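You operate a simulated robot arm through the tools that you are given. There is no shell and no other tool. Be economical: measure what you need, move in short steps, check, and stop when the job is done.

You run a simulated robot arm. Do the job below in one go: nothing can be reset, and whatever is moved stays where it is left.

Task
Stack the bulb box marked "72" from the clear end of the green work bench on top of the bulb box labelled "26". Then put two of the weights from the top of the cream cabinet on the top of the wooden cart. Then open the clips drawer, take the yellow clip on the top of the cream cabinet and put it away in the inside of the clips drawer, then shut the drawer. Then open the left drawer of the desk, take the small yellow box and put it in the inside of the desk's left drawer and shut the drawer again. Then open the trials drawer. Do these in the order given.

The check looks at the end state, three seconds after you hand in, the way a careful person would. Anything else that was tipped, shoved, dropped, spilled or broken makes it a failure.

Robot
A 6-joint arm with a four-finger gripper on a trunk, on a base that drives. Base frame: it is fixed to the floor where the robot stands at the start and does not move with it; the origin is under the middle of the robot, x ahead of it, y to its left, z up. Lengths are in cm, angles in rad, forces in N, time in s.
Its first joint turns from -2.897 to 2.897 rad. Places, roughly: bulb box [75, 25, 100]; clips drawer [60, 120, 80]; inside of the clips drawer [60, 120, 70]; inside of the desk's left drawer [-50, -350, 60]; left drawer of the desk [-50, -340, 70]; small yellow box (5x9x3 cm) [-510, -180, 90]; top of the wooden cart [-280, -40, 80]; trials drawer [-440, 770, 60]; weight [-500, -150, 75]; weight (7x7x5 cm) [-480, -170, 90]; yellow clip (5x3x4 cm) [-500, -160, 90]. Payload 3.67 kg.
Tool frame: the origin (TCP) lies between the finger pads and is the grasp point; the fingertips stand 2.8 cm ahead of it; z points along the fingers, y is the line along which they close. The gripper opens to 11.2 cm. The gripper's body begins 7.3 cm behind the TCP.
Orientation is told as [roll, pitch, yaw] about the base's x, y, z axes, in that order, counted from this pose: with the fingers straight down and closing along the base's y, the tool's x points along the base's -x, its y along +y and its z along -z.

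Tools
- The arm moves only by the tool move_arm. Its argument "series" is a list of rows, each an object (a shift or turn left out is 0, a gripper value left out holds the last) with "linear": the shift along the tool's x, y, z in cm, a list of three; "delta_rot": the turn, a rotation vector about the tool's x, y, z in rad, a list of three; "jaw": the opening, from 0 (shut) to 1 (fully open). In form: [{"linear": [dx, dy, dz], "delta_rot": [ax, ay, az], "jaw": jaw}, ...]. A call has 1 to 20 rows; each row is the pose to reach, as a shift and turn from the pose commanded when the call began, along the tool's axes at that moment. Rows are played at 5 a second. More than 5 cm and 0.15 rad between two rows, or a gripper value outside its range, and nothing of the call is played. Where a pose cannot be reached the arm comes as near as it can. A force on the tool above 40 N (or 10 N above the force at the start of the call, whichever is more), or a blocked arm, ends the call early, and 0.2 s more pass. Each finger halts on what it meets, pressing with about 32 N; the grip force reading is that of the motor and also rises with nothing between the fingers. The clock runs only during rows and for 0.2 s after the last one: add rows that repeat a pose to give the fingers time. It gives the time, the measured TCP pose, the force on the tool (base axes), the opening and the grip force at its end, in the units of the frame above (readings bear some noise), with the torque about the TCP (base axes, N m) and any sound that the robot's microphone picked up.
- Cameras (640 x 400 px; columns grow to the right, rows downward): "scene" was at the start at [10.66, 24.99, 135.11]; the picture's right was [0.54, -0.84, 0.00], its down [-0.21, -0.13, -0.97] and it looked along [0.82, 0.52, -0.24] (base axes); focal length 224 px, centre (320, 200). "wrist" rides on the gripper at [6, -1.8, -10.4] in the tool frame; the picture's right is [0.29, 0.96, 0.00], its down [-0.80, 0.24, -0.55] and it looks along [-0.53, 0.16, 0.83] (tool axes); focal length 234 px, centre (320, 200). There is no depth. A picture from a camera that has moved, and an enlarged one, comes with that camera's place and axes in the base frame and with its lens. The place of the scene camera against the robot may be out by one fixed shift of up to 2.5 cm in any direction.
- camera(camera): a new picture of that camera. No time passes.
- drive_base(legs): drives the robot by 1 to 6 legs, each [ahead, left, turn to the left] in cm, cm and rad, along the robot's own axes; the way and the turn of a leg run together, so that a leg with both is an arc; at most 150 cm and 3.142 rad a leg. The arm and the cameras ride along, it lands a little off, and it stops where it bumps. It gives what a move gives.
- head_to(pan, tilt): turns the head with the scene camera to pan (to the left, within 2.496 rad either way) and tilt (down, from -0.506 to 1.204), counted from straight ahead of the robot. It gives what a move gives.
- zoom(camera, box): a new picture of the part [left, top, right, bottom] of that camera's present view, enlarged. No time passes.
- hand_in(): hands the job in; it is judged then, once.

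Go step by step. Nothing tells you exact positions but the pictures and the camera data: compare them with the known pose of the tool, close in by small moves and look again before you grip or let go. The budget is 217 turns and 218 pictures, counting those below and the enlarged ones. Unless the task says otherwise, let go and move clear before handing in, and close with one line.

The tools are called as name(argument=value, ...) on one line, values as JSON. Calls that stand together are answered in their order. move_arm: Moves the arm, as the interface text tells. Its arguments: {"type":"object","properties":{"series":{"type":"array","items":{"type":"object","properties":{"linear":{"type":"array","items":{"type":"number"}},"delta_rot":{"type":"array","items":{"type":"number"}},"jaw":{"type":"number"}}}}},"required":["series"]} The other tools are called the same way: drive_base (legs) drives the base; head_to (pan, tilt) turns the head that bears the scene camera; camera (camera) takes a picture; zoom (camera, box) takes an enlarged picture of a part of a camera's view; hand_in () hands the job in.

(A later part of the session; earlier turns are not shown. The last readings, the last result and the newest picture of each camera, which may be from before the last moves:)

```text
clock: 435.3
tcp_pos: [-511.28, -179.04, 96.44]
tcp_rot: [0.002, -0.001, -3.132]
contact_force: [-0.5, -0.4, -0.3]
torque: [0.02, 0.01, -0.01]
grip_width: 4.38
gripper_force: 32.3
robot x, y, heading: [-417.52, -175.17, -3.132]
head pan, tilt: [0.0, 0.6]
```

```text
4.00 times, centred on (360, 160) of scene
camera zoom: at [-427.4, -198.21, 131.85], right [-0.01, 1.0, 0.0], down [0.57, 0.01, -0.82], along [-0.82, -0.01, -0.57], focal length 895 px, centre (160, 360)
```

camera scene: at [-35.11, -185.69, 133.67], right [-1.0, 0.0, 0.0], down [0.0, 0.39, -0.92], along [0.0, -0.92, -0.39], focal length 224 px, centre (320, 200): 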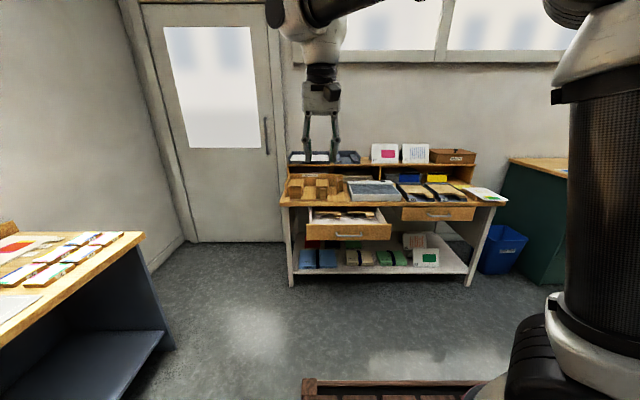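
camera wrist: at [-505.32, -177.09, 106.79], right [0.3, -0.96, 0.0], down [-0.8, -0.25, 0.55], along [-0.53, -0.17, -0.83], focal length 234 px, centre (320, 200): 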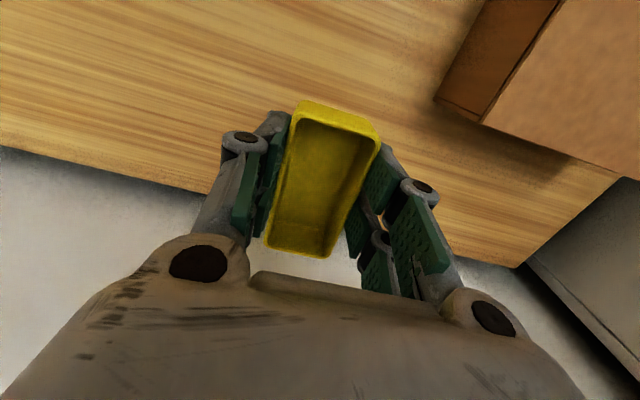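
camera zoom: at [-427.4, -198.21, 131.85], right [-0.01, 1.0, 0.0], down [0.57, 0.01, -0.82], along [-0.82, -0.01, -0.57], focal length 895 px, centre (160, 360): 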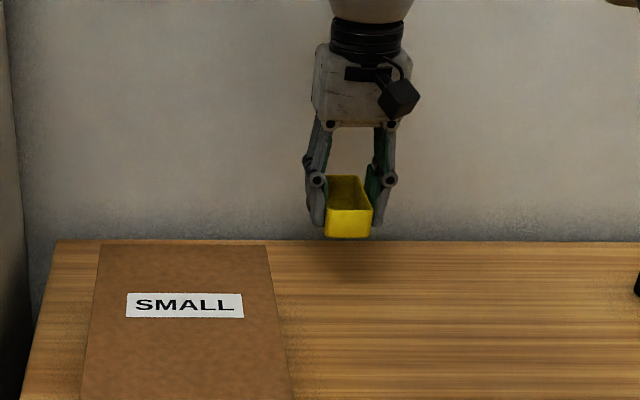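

Yellow box held. Retract and drive back to the desk (in reverse).

move_arm(series=[{"linear": [0, 0, -4.8]}, {"linear": [0, 0, -9.6]}, {"linear": [0, 0, -14]}, {"linear": [4, 1.5, -15.5]}, {"linear": [8, 3, -17]}, {"linear": [12, 4.5, -18.5]}, {"linear": [16, 6, -20]}, {"linear": [20, 7.5, -21.5]}, {"linear": [24, 9, -23]}, {"linear": [28, 10.5, -24.5]}, {"linear": [32, 12, -26]}, {"linear": [36, 13.5, -27.5]}, {"linear": [40, 15, -29]}, {"linear": [44, 16.5, -30.5]}, {"linear": [48, 18, -32]}, {"linear": [52, 19.5, -33.5]}, {"linear": [56, 21, -34]}, {"linear": [59.6, 23, -34]}])

drive_base(legs=[[-150, 0, -0.009], [-150, 0, 0], [-60, 0, 0], [0, 0, 1.571]])

camera(camera="scene")

```text
clock: 439.1
tcp_pos: [-451.48, -201.67, 130.17]
tcp_rot: [0.002, -0.001, -3.135]
contact_force: [0.6, -0.2, 0.2]
torque: [-0.02, -0.05, -0.02]
grip_width: 4.35
gripper_force: 31.9
robot x, y, heading: [-417.41, -175.22, -3.134]
head pan, tilt: [0.0, 0.6]
```

```text
clock: 460.8
tcp_pos: [-21.02, -205.64, 130.26]
tcp_rot: [0.0, -0.001, -1.583]
contact_force: [0.3, -0.4, 0.3]
torque: [0.0, 0.02, 0.01]
grip_width: 4.34
gripper_force: 32.0
robot x, y, heading: [-46.81, -171.34, -1.58]
head pan, tilt: [0.0, 0.6]
```

```text
83 pictures are left
camera scene: at [-24.68, -183.85, 131.85], right [-1.0, 0.01, 0.0], down [0.01, 0.56, -0.83], along [-0.01, -0.82, -0.56], focal length 224 px, centre (320, 200)
```

scene: 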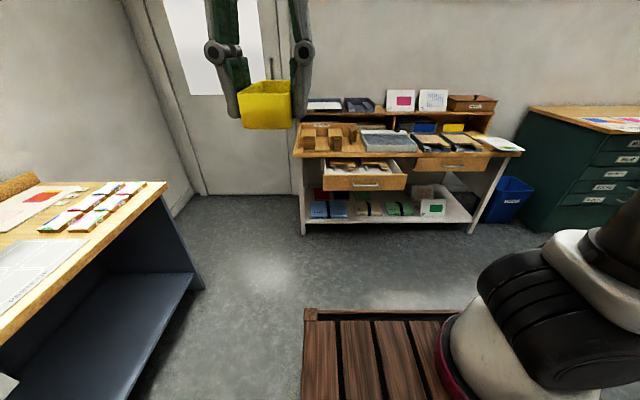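

Zoom on the drawer contents, then drive nearer.

drive_base(legs=[[52, 0, 0.009]])

head_to(pan=0, tilt=0.8)

camera(camera="scene")

```text
clock: 463.9
tcp_pos: [-21.24, -257.42, 130.29]
tcp_rot: [0.002, -0.002, -1.578]
contact_force: [0.5, 0.7, 0.3]
torque: [-0.01, 0.01, 0.0]
grip_width: 4.36
gripper_force: 31.8
robot x, y, heading: [-47.39, -222.87, -1.579]
head pan, tilt: [0.0, 0.6]
```

```text
clock: 464.6
tcp_pos: [-21.11, -257.48, 130.27]
tcp_rot: [0.002, 0.0, -1.578]
contact_force: [0.0, -0.8, 0.1]
torque: [0.01, -0.01, -0.01]
grip_width: 4.34
gripper_force: 32.3
robot x, y, heading: [-46.82, -223.07, -1.579]
head pan, tilt: [0.0, 0.799]
```

```text
82 pictures are left
camera scene: at [-25.04, -234.83, 130.17], right [-1.0, 0.01, 0.0], down [0.0, 0.72, -0.7], along [0.0, -0.7, -0.72], focal length 224 px, centre (320, 200)
```

scene: 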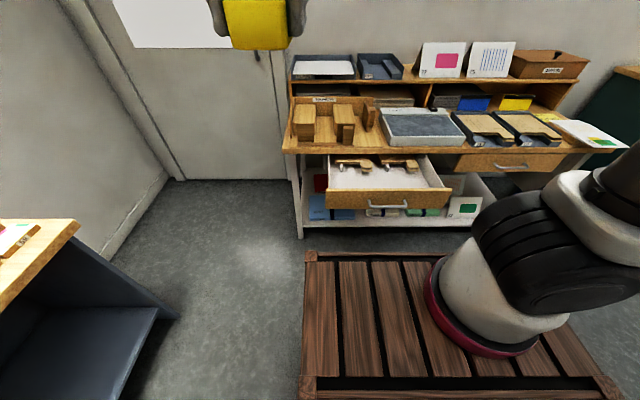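

zoom(camera="scene", box=[300, 135, 480, 247])

```text
3.56 times, centred on (390, 191) of scene
camera zoom: at [-25.04, -234.83, 130.17], right [-1.0, 0.01, 0.0], down [0.0, 0.72, -0.7], along [0.0, -0.7, -0.72], focal length 796 px, centre (71, 232)
```

zoom: 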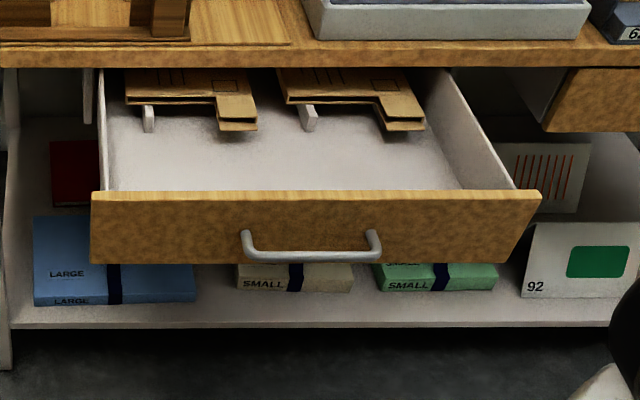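

Front half of the drawer is free (two wooden pieces at the back). Moving above the front part.

move_arm(series=[{"linear": [-3.41, -2.11, 2.14]}, {"linear": [-6.82, -4.22, 4.28]}, {"linear": [-10.23, -6.33, 6.42]}, {"linear": [-13.64, -8.44, 8.56]}, {"linear": [-17.05, -10.55, 10.7]}, {"linear": [-20.46, -12.66, 12.84]}, {"linear": [-23.87, -14.77, 14.98]}, {"linear": [-27.28, -16.88, 17.12]}, {"linear": [-30.69, -18.99, 19.26]}, {"linear": [-34.1, -21.1, 21.4]}, {"linear": [-37.51, -23.21, 23.54]}, {"linear": [-40.92, -25.32, 25.68]}, {"linear": [-44.33, -27.43, 27.82]}, {"linear": [-47.7, -29.6, 30]}, {"linear": [-47.7, -29.6, 32]}])

camera(camera="wrist")

zoom(camera="scene", box=[280, 95, 480, 220])

```text
clock: 467.8
tcp_pos: [-51.25, -304.74, 98.07]
tcp_rot: [0.0, -0.001, -1.579]
contact_force: [0.0, -0.7, -0.2]
torque: [-0.03, 0.01, 0.02]
grip_width: 4.36
gripper_force: 32.2
robot x, y, heading: [-47.41, -223.29, -1.579]
head pan, tilt: [0.0, 0.799]
```

```text
80 pictures are left
camera wrist: at [-52.98, -298.68, 108.49], right [0.96, 0.28, 0.0], down [0.23, -0.8, 0.55], along [0.16, -0.53, -0.83], focal length 234 px, centre (320, 200)
```

wrist: 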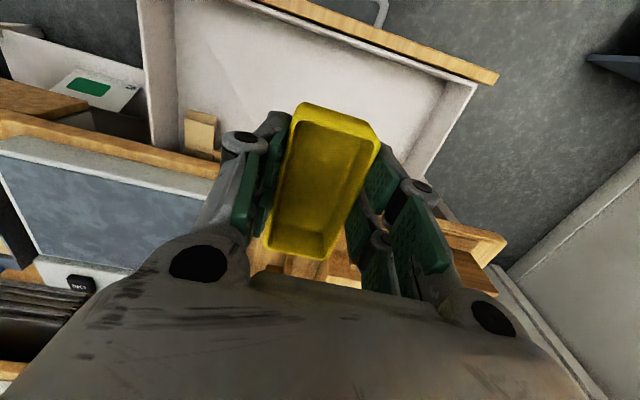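

```text
3.20 times, centred on (380, 158) of scene
camera zoom: at [-25.05, -234.8, 130.16], right [-1.0, 0.01, 0.0], down [0.0, 0.72, -0.7], along [0.0, -0.7, -0.72], focal length 716 px, centre (128, 336)
```

zoom: 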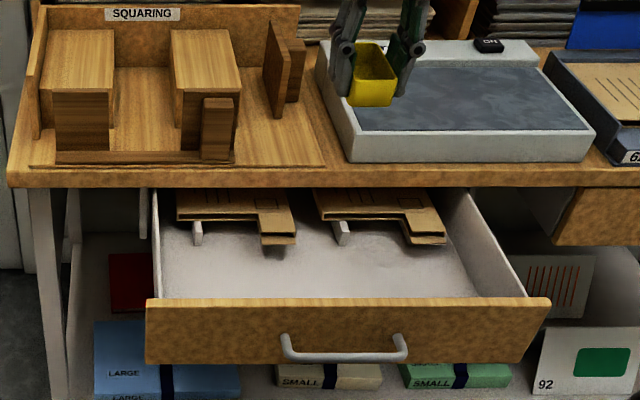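

Clearances look fine (front panel at y≈-297, wooden pieces at y≈-317). Descending.

move_arm(series=[{"linear": [0, 0, 4.5]}, {"linear": [0, 0, 9]}, {"linear": [0, 0, 13.5]}, {"linear": [0, 0, 18]}, {"linear": [0, 0, 22.5]}, {"linear": [0, 0, 25]}, {"linear": [0, 0, 25]}])

camera(camera="wrist")

zoom(camera="scene", box=[280, 95, 480, 220])

```text
clock: 469.4
tcp_pos: [-50.84, -304.63, 73.15]
tcp_rot: [0.002, 0.0, -1.578]
contact_force: [0.4, -0.4, -0.3]
torque: [-0.01, 0.02, -0.03]
grip_width: 4.37
gripper_force: 32.2
robot x, y, heading: [-47.33, -223.45, -1.578]
head pan, tilt: [0.0, 0.799]
```

```text
78 pictures are left
camera wrist: at [-52.77, -298.72, 83.59], right [0.96, 0.28, 0.0], down [0.23, -0.8, 0.55], along [0.16, -0.53, -0.83], focal length 234 px, centre (320, 200)
```

wrist: 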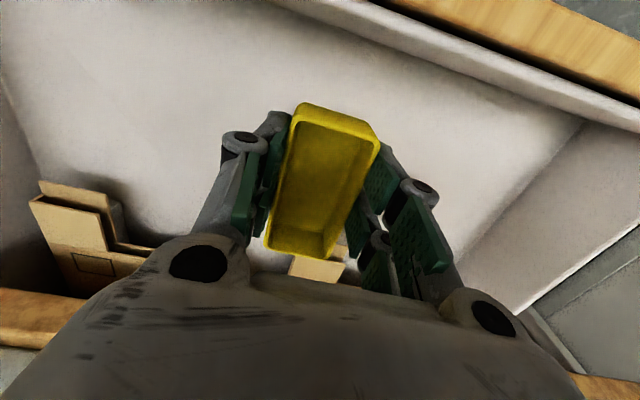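

```text
3.20 times, centred on (380, 158) of scene
camera zoom: at [-25.04, -234.83, 130.16], right [-1.0, 0.01, 0.0], down [0.0, 0.72, -0.7], along [0.0, -0.7, -0.72], focal length 716 px, centre (128, 336)
```

zoom: 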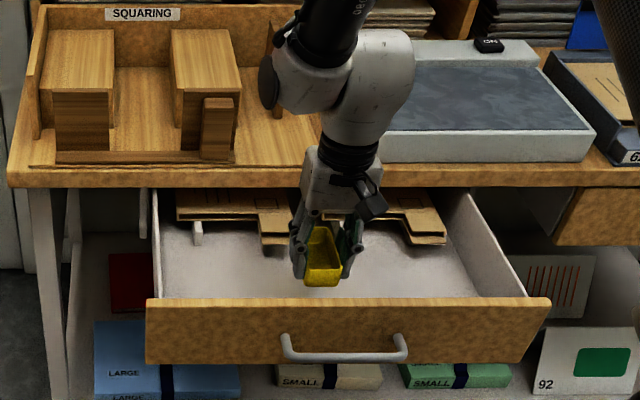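

move_arm(series=[{"linear": [0, 0, 2.5]}, {"linear": [0, 0, 4.5]}, {"linear": [0, 0, 5.5]}, {"linear": [0, 0, 6.2]}, {"linear": [0, 0, 6.8]}])

zoom(camera="scene", box=[320, 140, 440, 215])

```text
clock: 470.6
tcp_pos: [-51.0, -305.21, 67.11]
tcp_rot: [0.003, -0.007, -1.577]
contact_force: [-1.3, -0.7, 18.6]
torque: [0.24, 0.1, -0.02]
grip_width: 4.4
gripper_force: 32.3
robot x, y, heading: [-47.51, -223.08, -1.577]
head pan, tilt: [0.0, 0.799]
stopped in row 5: the force on the tool passed its limit at 50 N (the readings are from after the stop); the commanded pose is now the measured one
```

```text
5.33 times, centred on (380, 178) of scene
camera zoom: at [-25.05, -234.77, 130.17], right [-1.0, 0.01, 0.0], down [0.0, 0.72, -0.7], along [0.0, -0.7, -0.72], focal length 1194 px, centre (0, 320)
```

zoom: 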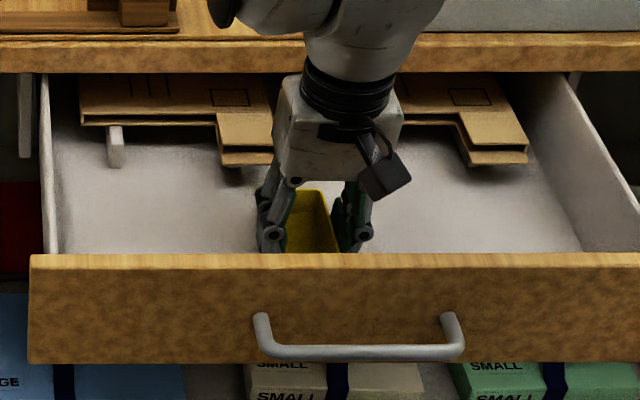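

Floor contact. Release and rise.

move_arm(series=[{"linear": [0, 0, -0.2], "jaw": 0.5}, {"linear": [0, 0, -0.2], "jaw": 0.6}, {"linear": [0, 0, -0.2]}, {"linear": [0, 0, -4]}, {"linear": [0, 0, -8.5]}, {"linear": [0, 0, -13]}, {"linear": [0, 0, -17.5]}, {"linear": [0, 0, -22]}, {"linear": [0, 0, -26.5]}, {"linear": [0, 0, -31]}, {"linear": [0, 0, -35.5]}, {"linear": [0, 0, -40]}, {"linear": [0, 0, -44.5]}, {"linear": [0, 0, -49]}])

zoom(camera="scene", box=[280, 95, 480, 220])

camera(camera="wrist")

```text
clock: 473.6
tcp_pos: [-51.11, -304.98, 115.95]
tcp_rot: [0.001, -0.003, -1.578]
contact_force: [1.0, -0.5, -0.9]
torque: [0.02, 0.0, 0.02]
grip_width: 6.74
gripper_force: 0.0
robot x, y, heading: [-47.47, -223.32, -1.58]
head pan, tilt: [0.0, 0.799]
```

```text
3.20 times, centred on (380, 158) of scene
camera zoom: at [-25.05, -234.86, 130.16], right [-1.0, 0.01, 0.0], down [0.0, 0.72, -0.7], along [0.0, -0.7, -0.72], focal length 716 px, centre (128, 336)
```

zoom: 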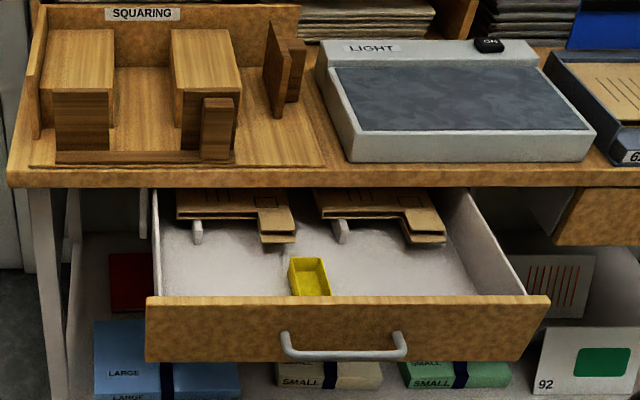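

```text
74 pictures are left
camera wrist: at [-52.93, -298.83, 126.3], right [0.96, 0.28, 0.0], down [0.23, -0.8, 0.56], along [0.16, -0.53, -0.83], focal length 234 px, centre (320, 200)
```

wrist: 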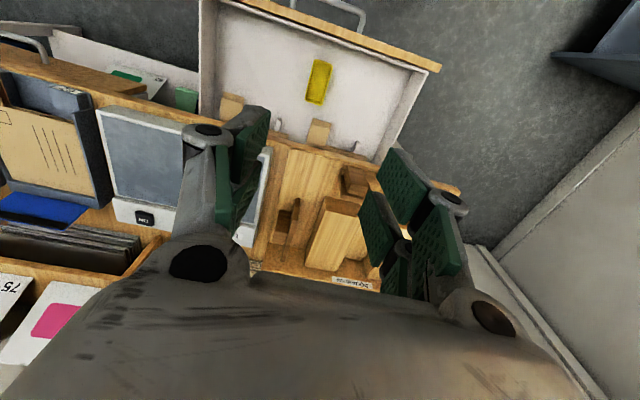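

The box lies in the drawer. Back off, go horizontal, and push it shut.

drive_base(legs=[[-48, 0, 0.009]])

move_arm(series=[{"linear": [3, 2.8, -1.2], "jaw": 0.3}, {"linear": [6, 5.6, -2.4], "jaw": 0}, {"linear": [9, 8.4, -3.6]}, {"linear": [12, 11.2, -4.8]}, {"linear": [15, 14, -6]}, {"linear": [18, 16.8, -7.2]}, {"linear": [21, 19.6, -8.4]}, {"linear": [23, 21, -9]}, {"linear": [23, 21, -9]}])

move_arm(series=[{"linear": [-1, 0, 0], "delta_rot": [-0.08, -0.08, 0.08]}, {"linear": [-3, -1, 0], "delta_rot": [-0.16, -0.16, 0.16]}, {"linear": [-5, -2, 0], "delta_rot": [-0.24, -0.24, 0.24]}, {"linear": [-7, -3, 0], "delta_rot": [-0.32, -0.32, 0.32]}, {"linear": [-9, -4, 0], "delta_rot": [-0.4, -0.4, 0.4]}, {"linear": [-11, -5, 0], "delta_rot": [-0.48, -0.48, 0.48]}, {"linear": [-13, -6, 0], "delta_rot": [-0.56, -0.56, 0.56]}, {"linear": [-15, -7, 0], "delta_rot": [-0.64, -0.64, 0.64]}, {"linear": [-17, -8, 0], "delta_rot": [-0.72, -0.72, 0.72]}, {"linear": [-19, -9, 0], "delta_rot": [-0.8, -0.8, 0.8]}, {"linear": [-21, -10, 0], "delta_rot": [-0.88, -0.88, 0.88]}, {"linear": [-23, -11, 0], "delta_rot": [-0.96, -0.96, 0.96]}, {"linear": [-25, -12, 0], "delta_rot": [-1.04, -1.04, 1.04]}, {"linear": [-27, -13, 0], "delta_rot": [-1.12, -1.12, 1.12]}, {"linear": [-29, -14, 0], "delta_rot": [-1.2, -1.2, 1.2]}, {"linear": [-31, -15, 0], "delta_rot": [-1.209, -1.209, 1.209]}, {"linear": [-31, -15, 0], "delta_rot": [-1.209, -1.209, 1.209]}])

```text
clock: 476.4
tcp_pos: [-50.4, -257.58, 116.04]
tcp_rot: [0.002, -0.005, -1.569]
contact_force: [0.6, 0.0, -0.1]
torque: [0.03, -0.01, 0.03]
grip_width: 6.72
gripper_force: 0.1
robot x, y, heading: [-47.01, -175.86, -1.564]
head pan, tilt: [0.0, 0.799]
```

```text
clock: 478.4
tcp_pos: [-29.45, -234.17, 124.8]
tcp_rot: [0.0, -0.006, -1.569]
contact_force: [0.3, 0.1, 0.2]
torque: [-0.01, 0.01, -0.02]
grip_width: 0.0
gripper_force: 31.6
robot x, y, heading: [-47.24, -175.77, -1.566]
head pan, tilt: [0.0, 0.799]
```

```text
clock: 482.0
tcp_pos: [-44.62, -265.62, 125.24]
tcp_rot: [1.576, 0.003, -3.14]
contact_force: [-0.4, 0.3, 0.1]
torque: [0.0, 0.0, 0.06]
grip_width: 0.03
gripper_force: 31.9
out of reach, approached as far as the arm can: row 10, 11, 12
robot x, y, heading: [-47.07, -175.84, -1.571]
head pan, tilt: [0.0, 0.799]
```

Lower to drawer-face height, slightly left of the handle (x≈-41).

move_arm(series=[{"linear": [0.5, -4.5, 0]}, {"linear": [1, -9, 0]}, {"linear": [1.5, -13.5, 0]}, {"linear": [2, -18, 0]}, {"linear": [2.5, -22.5, 0]}, {"linear": [3, -27, 0]}, {"linear": [3.6, -31.5, 0]}, {"linear": [3.6, -36, 0]}, {"linear": [3.6, -40.5, 0]}, {"linear": [3.6, -45, 0]}, {"linear": [3.6, -49.5, 0]}, {"linear": [3.6, -54, 0]}, {"linear": [3.6, -57, 0]}, {"linear": [3.6, -57, 0]}])

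drive_base(legs=[[22, 0, 0]])

camera(camera="wrist")

camera(camera="scene")

```text
clock: 485.0
tcp_pos: [-40.72, -265.79, 68.11]
tcp_rot: [1.576, 0.002, -3.14]
contact_force: [-0.2, -0.4, 0.0]
torque: [0.01, -0.03, -0.05]
grip_width: 0.02
gripper_force: 32.2
robot x, y, heading: [-46.75, -175.5, -1.567]
head pan, tilt: [0.0, 0.799]
```

```text
clock: 486.7
tcp_pos: [-40.91, -287.78, 67.96]
tcp_rot: [1.576, 0.002, -3.142]
contact_force: [0.6, 0.6, 0.0]
torque: [0.01, -0.01, -0.02]
grip_width: 0.0
gripper_force: 31.7
robot x, y, heading: [-47.11, -197.68, -1.569]
head pan, tilt: [0.0, 0.799]
```

```text
73 pictures are left
camera wrist: at [-34.89, -277.37, 66.12], right [0.29, 0.0, 0.96], down [-0.8, 0.56, 0.24], along [-0.53, -0.83, 0.16], focal length 234 px, centre (320, 200)
```

wrist: 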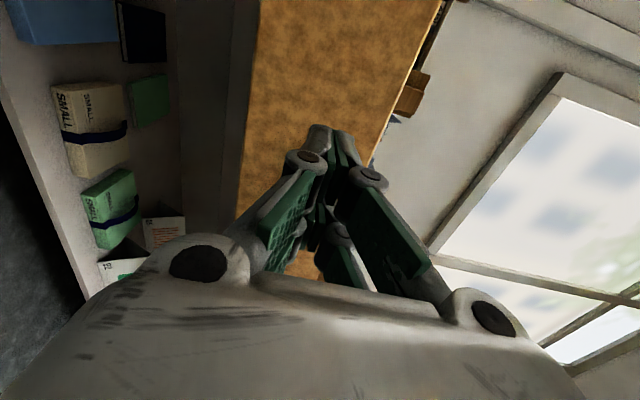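

```text
72 pictures are left
camera scene: at [-24.87, -209.31, 130.16], right [-1.0, 0.0, 0.0], down [0.0, 0.72, -0.7], along [0.0, -0.7, -0.72], focal length 224 px, centre (320, 200)
```

scene: 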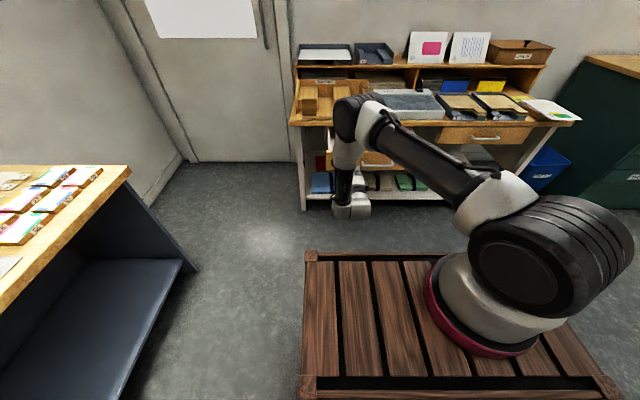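

Pushing: drive 24 cm ahead, then finish with the arm.

drive_base(legs=[[12, 0, 0], [12, 0, 0]])

move_arm(series=[{"linear": [0, 0, 1.5]}, {"linear": [0, 0, 3]}, {"linear": [0, 0, 4]}, {"linear": [0, 0, 4.7]}, {"linear": [0, 0, 5.2]}])

camera(camera="scene")

camera(camera="wrist")

```text
clock: 488.7
tcp_pos: [-40.69, -311.7, 67.96]
tcp_rot: [1.574, 0.002, -3.139]
contact_force: [1.2, -0.3, 0.7]
torque: [0.0, 0.0, 0.0]
grip_width: 0.0
gripper_force: 35.7
robot x, y, heading: [-47.01, -221.55, -1.565]
head pan, tilt: [0.0, 0.799]
```

```text
clock: 490.1
tcp_pos: [-40.61, -316.73, 68.19]
tcp_rot: [1.575, 0.0, -3.139]
contact_force: [0.1, 15.4, 7.9]
torque: [-0.14, 0.08, -0.14]
grip_width: 0.58
gripper_force: 35.5
robot x, y, heading: [-47.34, -221.52, -1.562]
head pan, tilt: [0.0, 0.799]
stopped in row 5: the force on the tool passed its limit at 42 N (the readings are from after the stop); the commanded pose is now the measured one
```

```text
71 pictures are left
camera scene: at [-24.78, -233.03, 130.17], right [-1.0, 0.0, 0.0], down [0.0, 0.72, -0.7], along [0.0, -0.7, -0.72], focal length 224 px, centre (320, 200)
```

scene: 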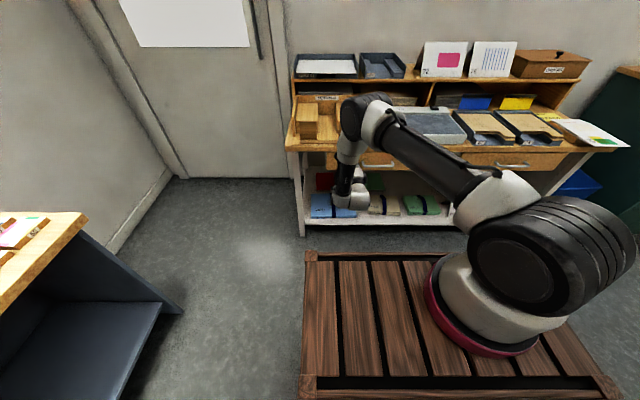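

```text
70 pictures are left
camera wrist: at [-34.71, -306.24, 66.13], right [0.29, 0.0, 0.96], down [-0.8, 0.55, 0.24], along [-0.53, -0.83, 0.16], focal length 234 px, centre (320, 200)
```

wrist: 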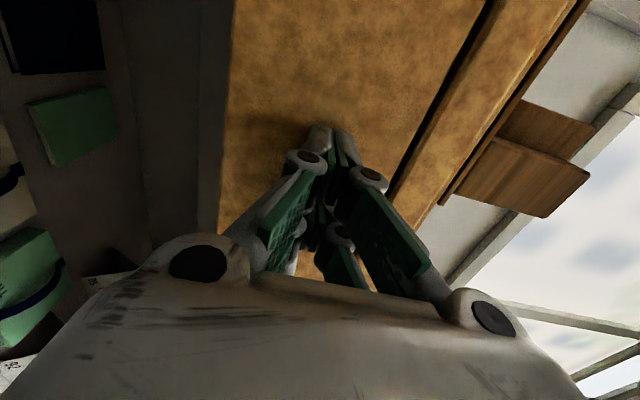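

Hard stop reached. Backing off, raising the arm, and checking the drawer is flush.

drive_base(legs=[[-40, 0, 0]])

move_arm(series=[{"linear": [0, 4.5, 0]}, {"linear": [0, 9, 0]}, {"linear": [0, 13.5, 0]}, {"linear": [0, 18, 0]}, {"linear": [0, 22.5, 0]}, {"linear": [0, 27, 0]}, {"linear": [0, 31.5, 0]}, {"linear": [0, 36, 0]}, {"linear": [0, 40.5, 0]}, {"linear": [0, 45, 0]}, {"linear": [0, 49.5, 0]}, {"linear": [0, 54, 0]}, {"linear": [0, 57, 0]}, {"linear": [0, 57, 0]}])

zoom(camera="scene", box=[280, 60, 520, 210])

```text
clock: 492.6
tcp_pos: [-40.94, -276.64, 68.0]
tcp_rot: [1.573, -0.001, 3.141]
contact_force: [-0.3, -1.2, 0.8]
torque: [-0.02, 0.01, 0.02]
grip_width: 0.0
gripper_force: 35.7
robot x, y, heading: [-46.99, -181.27, -1.573]
head pan, tilt: [0.0, 0.799]
```

```text
clock: 495.6
tcp_pos: [-41.03, -276.53, 125.22]
tcp_rot: [1.575, 0.0, 3.14]
contact_force: [0.2, -0.4, -0.4]
torque: [0.01, -0.02, 0.01]
grip_width: 0.0
gripper_force: 36.5
robot x, y, heading: [-47.06, -181.28, -1.566]
head pan, tilt: [0.0, 0.799]
```

```text
2.67 times, centred on (400, 135) of scene
camera zoom: at [-24.89, -192.99, 130.16], right [-1.0, 0.0, 0.0], down [0.0, 0.72, -0.7], along [0.0, -0.7, -0.72], focal length 597 px, centre (107, 373)
```

zoom: 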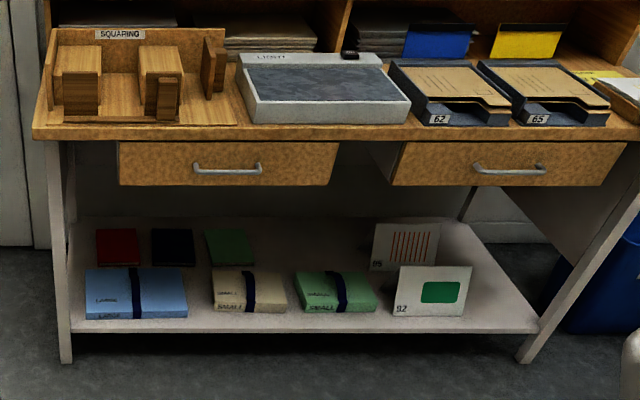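

The desk drawer is flush. Returning the arm to compact travel pose and heading north to find the trials drawer.

move_arm(series=[{"linear": [1, 0, -2], "delta_rot": [0.08, 0.08, -0.08]}, {"linear": [2, 0, -4], "delta_rot": [0.16, 0.16, -0.16]}, {"linear": [3, 0, -6], "delta_rot": [0.24, 0.24, -0.24]}, {"linear": [4, 0, -8], "delta_rot": [0.32, 0.32, -0.32]}, {"linear": [5, 0, -10], "delta_rot": [0.4, 0.4, -0.4]}, {"linear": [6, 0, -12], "delta_rot": [0.48, 0.48, -0.48]}, {"linear": [7, 0, -14], "delta_rot": [0.56, 0.56, -0.56]}, {"linear": [8, 0, -16], "delta_rot": [0.64, 0.64, -0.64]}, {"linear": [9, 0, -18], "delta_rot": [0.72, 0.72, -0.72]}, {"linear": [10, 0, -20], "delta_rot": [0.8, 0.8, -0.8]}, {"linear": [11, 0, -22], "delta_rot": [0.88, 0.88, -0.88]}, {"linear": [12, 0, -24], "delta_rot": [0.96, 0.96, -0.96]}, {"linear": [13, 0, -26], "delta_rot": [1.04, 1.04, -1.04]}, {"linear": [14, 0, -28], "delta_rot": [1.12, 1.12, -1.12]}, {"linear": [15, 0, -31], "delta_rot": [1.2, 1.2, -1.2]}, {"linear": [15, 0, -34], "delta_rot": [1.209, 1.209, -1.209]}, {"linear": [15, 0, -36], "delta_rot": [1.209, 1.209, -1.209]}, {"linear": [15, 0, -36], "delta_rot": [1.209, 1.209, -1.209]}])

move_arm(series=[{"linear": [4.3, 0.7, -0.8]}, {"linear": [8.6, 1.4, -1.6]}, {"linear": [12.9, 2.1, -2.4]}, {"linear": [17.2, 2.8, -3.2]}, {"linear": [21.5, 3.5, -4]}, {"linear": [25, 4.2, -5]}])

drive_base(legs=[[-30, 0, 0], [0, 0, 3.141], [150, 0, 0], [150, 0, 0]])

head_to(pan=0.3, tilt=0.25)

camera(camera="scene")

```text
clock: 499.4
tcp_pos: [-26.06, -240.45, 124.21]
tcp_rot: [-0.21, -0.192, -1.551]
contact_force: [-0.2, -0.7, -0.2]
torque: [0.02, 0.0, -0.01]
grip_width: 0.0
gripper_force: 36.0
out of reach, approached as far as the arm can: row 4, 5, 6, 7, 8, 9, 10, 11, 12, 13, 14, 15, 16, 17, 18
robot x, y, heading: [-47.04, -181.47, -1.566]
head pan, tilt: [0.0, 0.799]
```

```text
clock: 500.8
tcp_pos: [-21.47, -215.83, 123.67]
tcp_rot: [-0.223, -0.234, -1.542]
contact_force: [-0.5, 0.3, 0.4]
torque: [0.01, 0.0, 0.0]
grip_width: 0.0
gripper_force: 35.6
out of reach, approached as far as the arm can: row 5, 6
robot x, y, heading: [-47.42, -181.54, -1.573]
head pan, tilt: [0.0, 0.799]
```

```text
clock: 524.4
tcp_pos: [-63.32, 187.57, 123.71]
tcp_rot: [-0.221, -0.234, 1.573]
contact_force: [0.0, 1.0, 0.6]
torque: [0.04, 0.02, 0.04]
grip_width: 0.0
gripper_force: 35.7
robot x, y, heading: [-38.66, 152.6, 1.55]
head pan, tilt: [0.0, 0.799]
```

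```text
clock: 525.3
tcp_pos: [-63.36, 187.64, 123.78]
tcp_rot: [-0.221, -0.234, 1.572]
contact_force: [0.2, -0.8, -1.0]
torque: [0.02, 0.02, -0.02]
grip_width: 0.0
gripper_force: 35.7
robot x, y, heading: [-38.57, 152.59, 1.545]
head pan, tilt: [0.3, 0.25]
```

```text
68 pictures are left
camera scene: at [-61.73, 162.5, 135.06], right [0.96, 0.27, 0.0], down [0.07, -0.24, -0.97], along [-0.26, 0.93, -0.25], focal length 224 px, centre (320, 200)
```

scene: 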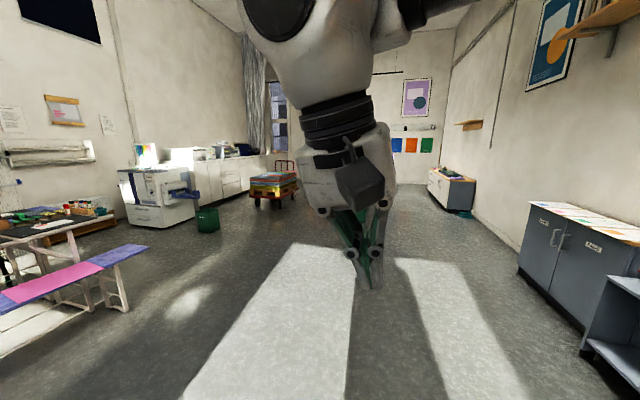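

zoom(camera="scene", box=[110, 120, 310, 245])

```text
3.20 times, centred on (210, 182) of scene
camera zoom: at [-61.73, 162.5, 135.06], right [0.96, 0.27, 0.0], down [0.07, -0.24, -0.97], along [-0.26, 0.93, -0.25], focal length 716 px, centre (672, 256)
```

zoom: 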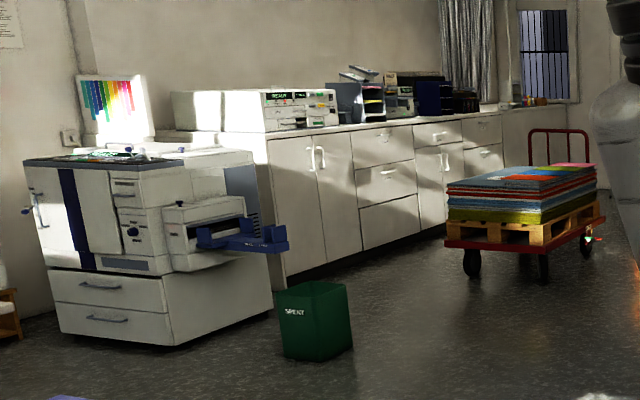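

The white counter along the west wall holds drawers; the trials one should be near its far end. First straighten the arm, then drive further north for a better view.

move_arm(series=[{"linear": [-3, 0, 0], "delta_rot": [-0.055, 0.058, 0.005]}, {"linear": [-6, 0, 0], "delta_rot": [-0.11, 0.117, 0.01]}, {"linear": [-9, 0, 0], "delta_rot": [-0.165, 0.175, 0.015]}, {"linear": [-12, 0, 0], "delta_rot": [-0.221, 0.234, 0.02]}, {"linear": [-14, 0, 0], "delta_rot": [-0.221, 0.234, 0.02]}, {"linear": [-14, 0, 0], "delta_rot": [-0.221, 0.234, 0.02]}])

drive_base(legs=[[150, 0, 0.02], [100, 0, 0]])

head_to(pan=0.7, tilt=0.3)

camera(camera="scene")

```text
clock: 526.7
tcp_pos: [-63.28, 201.32, 126.9]
tcp_rot: [-0.144, -0.243, 1.544]
contact_force: [1.0, -0.5, 0.3]
torque: [0.03, -0.01, -0.01]
grip_width: 0.0
gripper_force: 35.3
out of reach, approached as far as the arm can: row 1, 2, 3, 4, 5, 6
robot x, y, heading: [-38.8, 152.4, 1.547]
head pan, tilt: [0.3, 0.25]
```

```text
clock: 538.8
tcp_pos: [-62.65, 446.61, 126.73]
tcp_rot: [-0.147, -0.241, 1.578]
contact_force: [0.2, -0.1, 0.2]
torque: [-0.01, 0.0, -0.03]
grip_width: 0.0
gripper_force: 35.8
robot x, y, heading: [-36.31, 398.68, 1.581]
head pan, tilt: [0.3, 0.25]
```

```text
clock: 539.6
tcp_pos: [-62.72, 446.58, 126.86]
tcp_rot: [-0.146, -0.242, 1.576]
contact_force: [0.3, -0.3, 0.0]
torque: [-0.02, 0.0, -0.01]
grip_width: 0.0
gripper_force: 36.2
robot x, y, heading: [-36.41, 399.1, 1.574]
head pan, tilt: [0.7, 0.3]
```

```text
66 pictures are left
camera scene: at [-63.12, 406.13, 134.6], right [0.76, 0.65, 0.0], down [0.19, -0.22, -0.96], along [-0.62, 0.73, -0.3], focal length 224 px, centre (320, 200)
```

scene: 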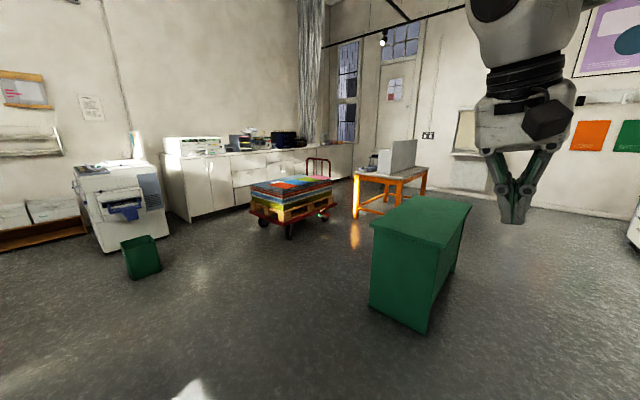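

zoom(camera="scene", box=[200, 120, 360, 220])

```text
4.00 times, centred on (280, 170) of scene
camera zoom: at [-63.12, 406.13, 134.6], right [0.76, 0.65, 0.0], down [0.19, -0.22, -0.96], along [-0.62, 0.73, -0.3], focal length 895 px, centre (480, 320)
```

zoom: 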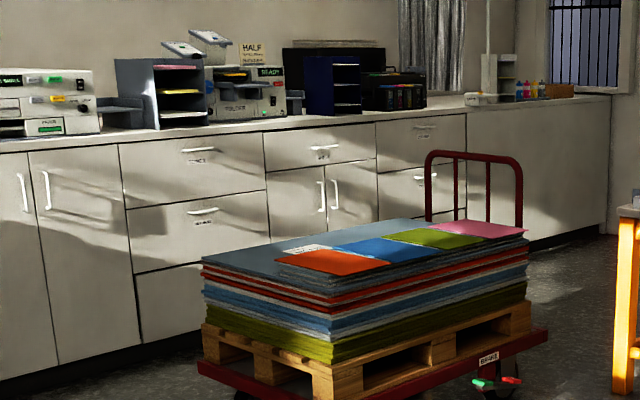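

zoom(camera="scene", box=[330, 130, 500, 236])

zoom(camera="scene", box=[285, 145, 333, 175])

```text
3.76 times, centred on (415, 183) of scene
camera zoom: at [-63.12, 406.13, 134.6], right [0.76, 0.65, 0.0], down [0.19, -0.22, -0.96], along [-0.62, 0.73, -0.3], focal length 842 px, centre (-38, 264)
```

zoom: 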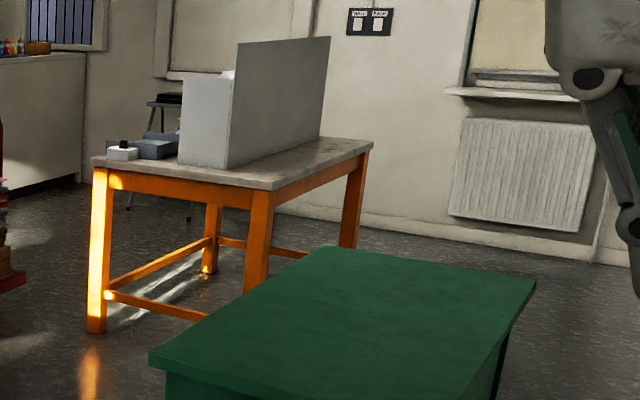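

```text
13.33 times, centred on (309, 160) of scene
camera zoom: at [-63.12, 406.13, 134.6], right [0.76, 0.65, 0.0], down [0.19, -0.22, -0.96], along [-0.62, 0.73, -0.3], focal length 2984 px, centre (467, 733)
```

zoom: 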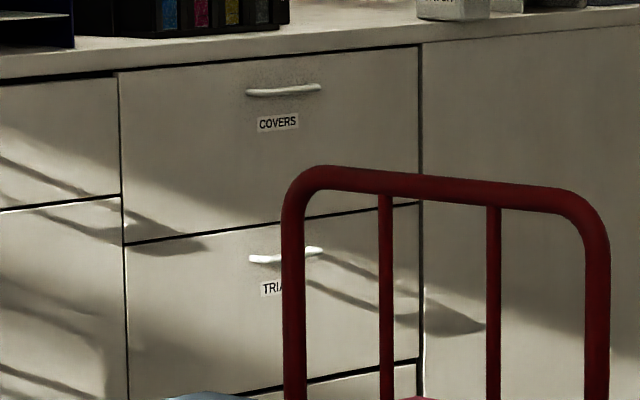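

TRIALS is the second drawer in the far column, behind the red trolley. I'll go round: north past the green cabinet and orange table, then approach from the north. First drive up and look.

drive_base(legs=[[150, -4, 0], [130, 0, 0]])

head_to(pan=1.2, tilt=0.4)

camera(camera="scene")

```text
refused: leg 1 is longer than a leg can be; nothing moved
```

```text
clock: 540.6
tcp_pos: [-62.72, 446.69, 126.88]
tcp_rot: [-0.145, -0.243, 1.579]
contact_force: [0.0, 0.3, 0.9]
torque: [0.03, 0.02, -0.04]
grip_width: 0.0
gripper_force: 35.6
robot x, y, heading: [-36.42, 399.21, 1.583]
head pan, tilt: [1.201, 0.4]
```

```text
62 pictures are left
camera scene: at [-65.71, 402.32, 133.67], right [0.35, 0.93, 0.0], down [0.36, -0.14, -0.92], along [-0.86, 0.33, -0.39], focal length 224 px, centre (320, 200)
```

scene: 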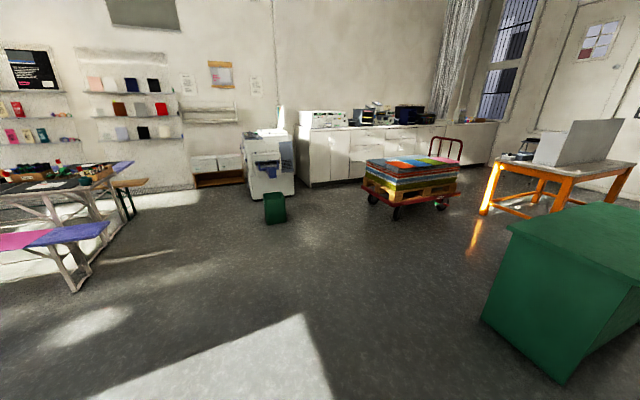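

drive_base(legs=[[148, -3, 0], [132, 0, 0]])

head_to(pan=0.9, tilt=0.4)

camera(camera="scene")

```text
clock: 554.2
tcp_pos: [-66.54, 728.05, 126.87]
tcp_rot: [-0.145, -0.244, 1.595]
contact_force: [0.5, 0.1, 0.6]
torque: [0.0, -0.01, 0.0]
grip_width: 0.0
gripper_force: 36.1
robot x, y, heading: [-39.46, 680.54, 1.59]
head pan, tilt: [1.201, 0.4]
```

```text
clock: 555.0
tcp_pos: [-66.51, 728.17, 126.75]
tcp_rot: [-0.144, -0.242, 1.594]
contact_force: [-1.1, 0.0, 0.3]
torque: [0.01, -0.01, 0.0]
grip_width: 0.0
gripper_force: 35.4
robot x, y, heading: [-39.26, 680.75, 1.597]
head pan, tilt: [0.901, 0.4]
```

```text
61 pictures are left
camera scene: at [-67.43, 686.09, 133.67], right [0.6, 0.8, 0.0], down [0.31, -0.23, -0.92], along [-0.74, 0.55, -0.39], focal length 224 px, centre (320, 200)
```

scene: 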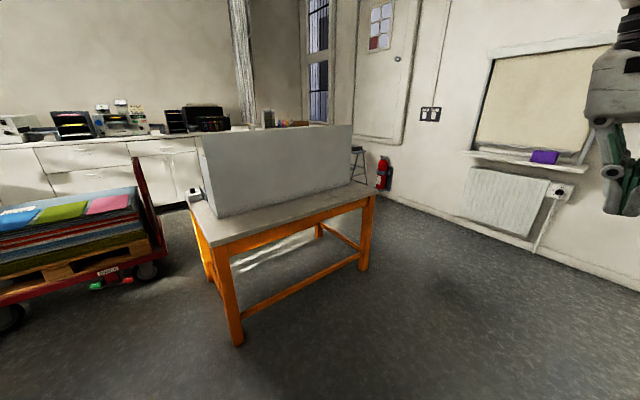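

Clear layout: table x −238…−172, y 700…811; north wall at ~990. Going around the north side.

drive_base(legs=[[110, 0, 0], [104, 0, 0], [0, 0, 1.55], [130, 0, 0], [125, 0, 0]])

head_to(pan=0.4, tilt=0.4)

camera(camera="scene")

```text
clock: 579.4
tcp_pos: [-306.01, 870.32, 126.83]
tcp_rot: [-0.145, -0.242, 3.136]
contact_force: [-0.7, 0.4, 0.4]
torque: [0.01, -0.01, 0.05]
grip_width: 0.03
gripper_force: 35.6
robot x, y, heading: [-257.76, 895.91, 3.142]
head pan, tilt: [0.901, 0.4]
stopped in leg 5: the robot was blocked; the commanded pose is now the measured one
```

```text
clock: 580.4
tcp_pos: [-306.18, 870.36, 126.73]
tcp_rot: [-0.144, -0.243, 3.138]
contact_force: [0.7, -0.4, 0.2]
torque: [0.0, -0.03, 0.0]
grip_width: 0.0
gripper_force: 35.6
robot x, y, heading: [-257.95, 895.91, 3.141]
head pan, tilt: [0.4, 0.4]
```

```text
60 pictures are left
camera scene: at [-267.69, 869.63, 133.67], right [-0.39, 0.92, 0.0], down [0.36, 0.15, -0.92], along [-0.85, -0.36, -0.39], focal length 224 px, centre (320, 200)
```

scene: 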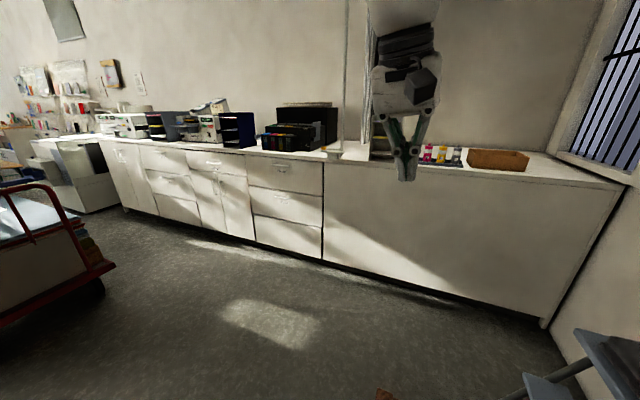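

Blocked at x≈-258. Looking down to see what is in the way.

head_to(pan=-0.2, tilt=0.9)

camera(camera="scene")

```text
clock: 581.4
tcp_pos: [-305.99, 870.45, 126.87]
tcp_rot: [-0.144, -0.243, 3.138]
contact_force: [0.3, 0.3, -0.3]
torque: [0.0, -0.02, 0.03]
grip_width: 0.0
gripper_force: 35.5
robot x, y, heading: [-257.59, 896.26, 3.138]
head pan, tilt: [-0.201, 0.901]
```

```text
59 pictures are left
camera scene: at [-266.54, 874.74, 129.37], right [0.2, 0.98, 0.0], down [0.77, -0.16, -0.62], along [-0.61, 0.13, -0.78], focal length 224 px, centre (320, 200)
```

scene: 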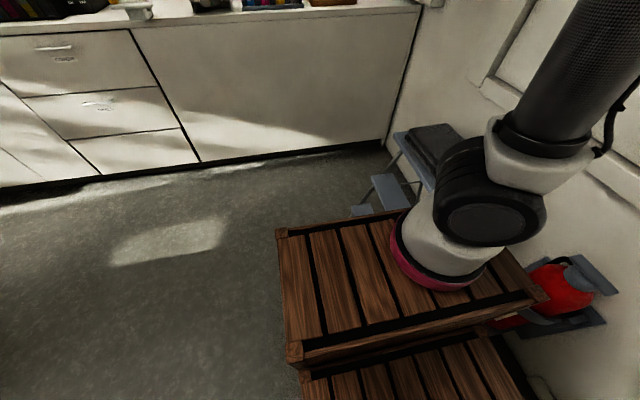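

zoom(camera="scene", box=[340, 100, 640, 360])

```text
1.54 times, centred on (490, 230) of scene
camera zoom: at [-266.54, 874.74, 129.37], right [0.2, 0.98, 0.0], down [0.77, -0.16, -0.62], along [-0.61, 0.13, -0.78], focal length 344 px, centre (58, 154)
```

zoom: 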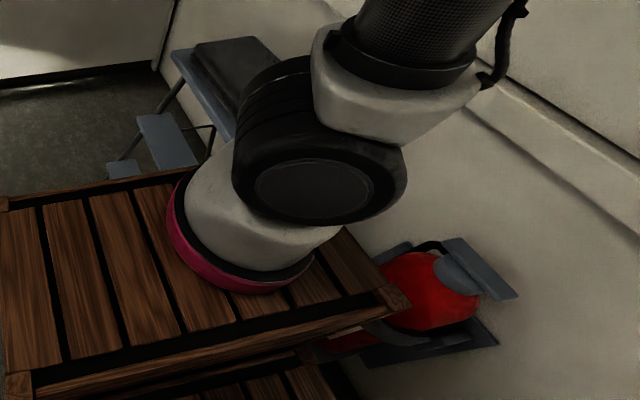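

head_to(pan=-0.7, tilt=0.35)

camera(camera="scene")

```text
clock: 582.3
tcp_pos: [-305.97, 870.29, 126.86]
tcp_rot: [-0.145, -0.242, 3.134]
contact_force: [0.5, -0.1, 0.5]
torque: [-0.01, 0.02, -0.02]
grip_width: 0.0
gripper_force: 36.1
robot x, y, heading: [-257.72, 896.12, 3.141]
head pan, tilt: [-0.7, 0.351]
```

```text
57 pictures are left
camera scene: at [-266.25, 879.23, 134.12], right [0.65, 0.76, 0.0], down [0.26, -0.22, -0.94], along [-0.72, 0.61, -0.34], focal length 224 px, centre (320, 200)
```

scene: 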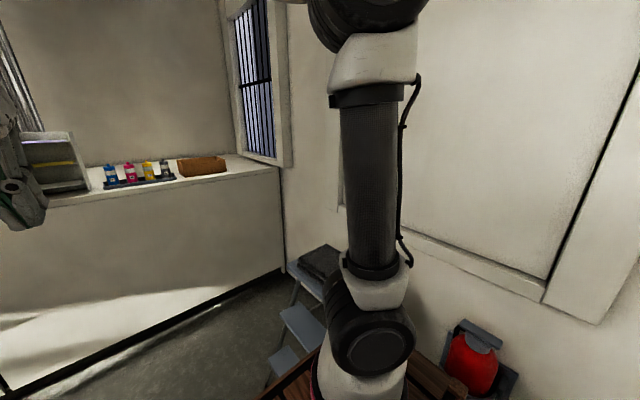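

Nothing clearly broken; likely the step stool is the obstacle. Strafe left (away from it), then continue.

drive_base(legs=[[0, 36, 0]])

head_to(pan=-0.2, tilt=0.8)

camera(camera="scene")

```text
clock: 584.6
tcp_pos: [-305.99, 834.24, 126.7]
tcp_rot: [-0.144, -0.243, 3.139]
contact_force: [-0.6, -0.2, -0.5]
torque: [0.0, 0.0, -0.02]
grip_width: 0.02
gripper_force: 35.3
robot x, y, heading: [-258.06, 860.11, -3.141]
head pan, tilt: [-0.7, 0.351]
```

```text
clock: 585.6
tcp_pos: [-306.07, 834.25, 126.92]
tcp_rot: [-0.144, -0.242, 3.14]
contact_force: [-0.5, -0.2, -0.1]
torque: [0.03, -0.02, 0.0]
grip_width: 0.0
gripper_force: 35.6
robot x, y, heading: [-257.9, 860.33, -3.143]
head pan, tilt: [-0.201, 0.799]
```

```text
56 pictures are left
camera scene: at [-267.04, 838.8, 130.17], right [0.2, 0.98, 0.0], down [0.7, -0.14, -0.7], along [-0.68, 0.14, -0.72], focal length 224 px, centre (320, 200)
```

scene: 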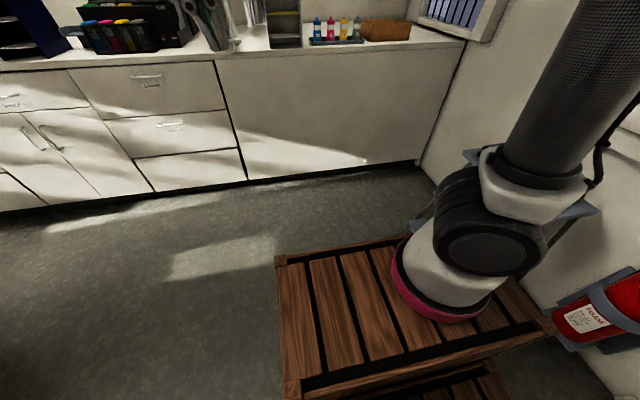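

The TRIALS handle is at about (-418,773,61). Move ahead past the table corner.

drive_base(legs=[[42, 0, 0]])

head_to(pan=0.5, tilt=0.7)

camera(camera="scene")

```text
clock: 588.1
tcp_pos: [-347.52, 833.97, 126.96]
tcp_rot: [-0.145, -0.242, -3.14]
contact_force: [0.1, 0.6, 0.3]
torque: [-0.03, -0.02, -0.03]
grip_width: 0.0
gripper_force: 35.4
robot x, y, heading: [-299.77, 860.12, -3.137]
head pan, tilt: [-0.201, 0.799]
```

```text
clock: 589.2
tcp_pos: [-347.53, 833.97, 126.94]
tcp_rot: [-0.145, -0.243, -3.139]
contact_force: [-0.2, -0.9, 0.7]
torque: [0.04, 0.01, -0.01]
grip_width: 0.0
gripper_force: 35.9
robot x, y, heading: [-299.83, 860.04, -3.137]
head pan, tilt: [0.499, 0.7]
```

```text
55 pictures are left
camera scene: at [-308.11, 833.04, 130.98], right [-0.48, 0.88, 0.0], down [0.57, 0.31, -0.76], along [-0.67, -0.37, -0.64], focal length 224 px, centre (320, 200)
```

scene: 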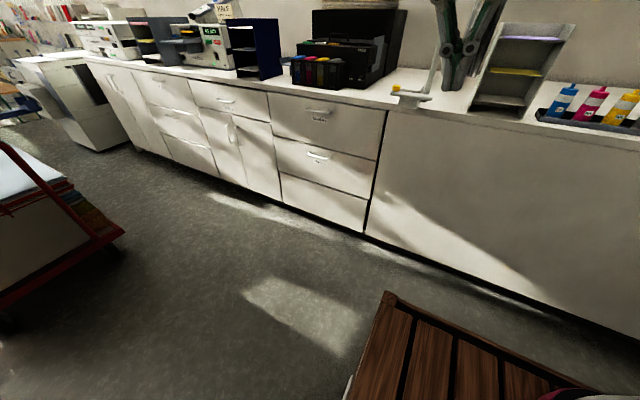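

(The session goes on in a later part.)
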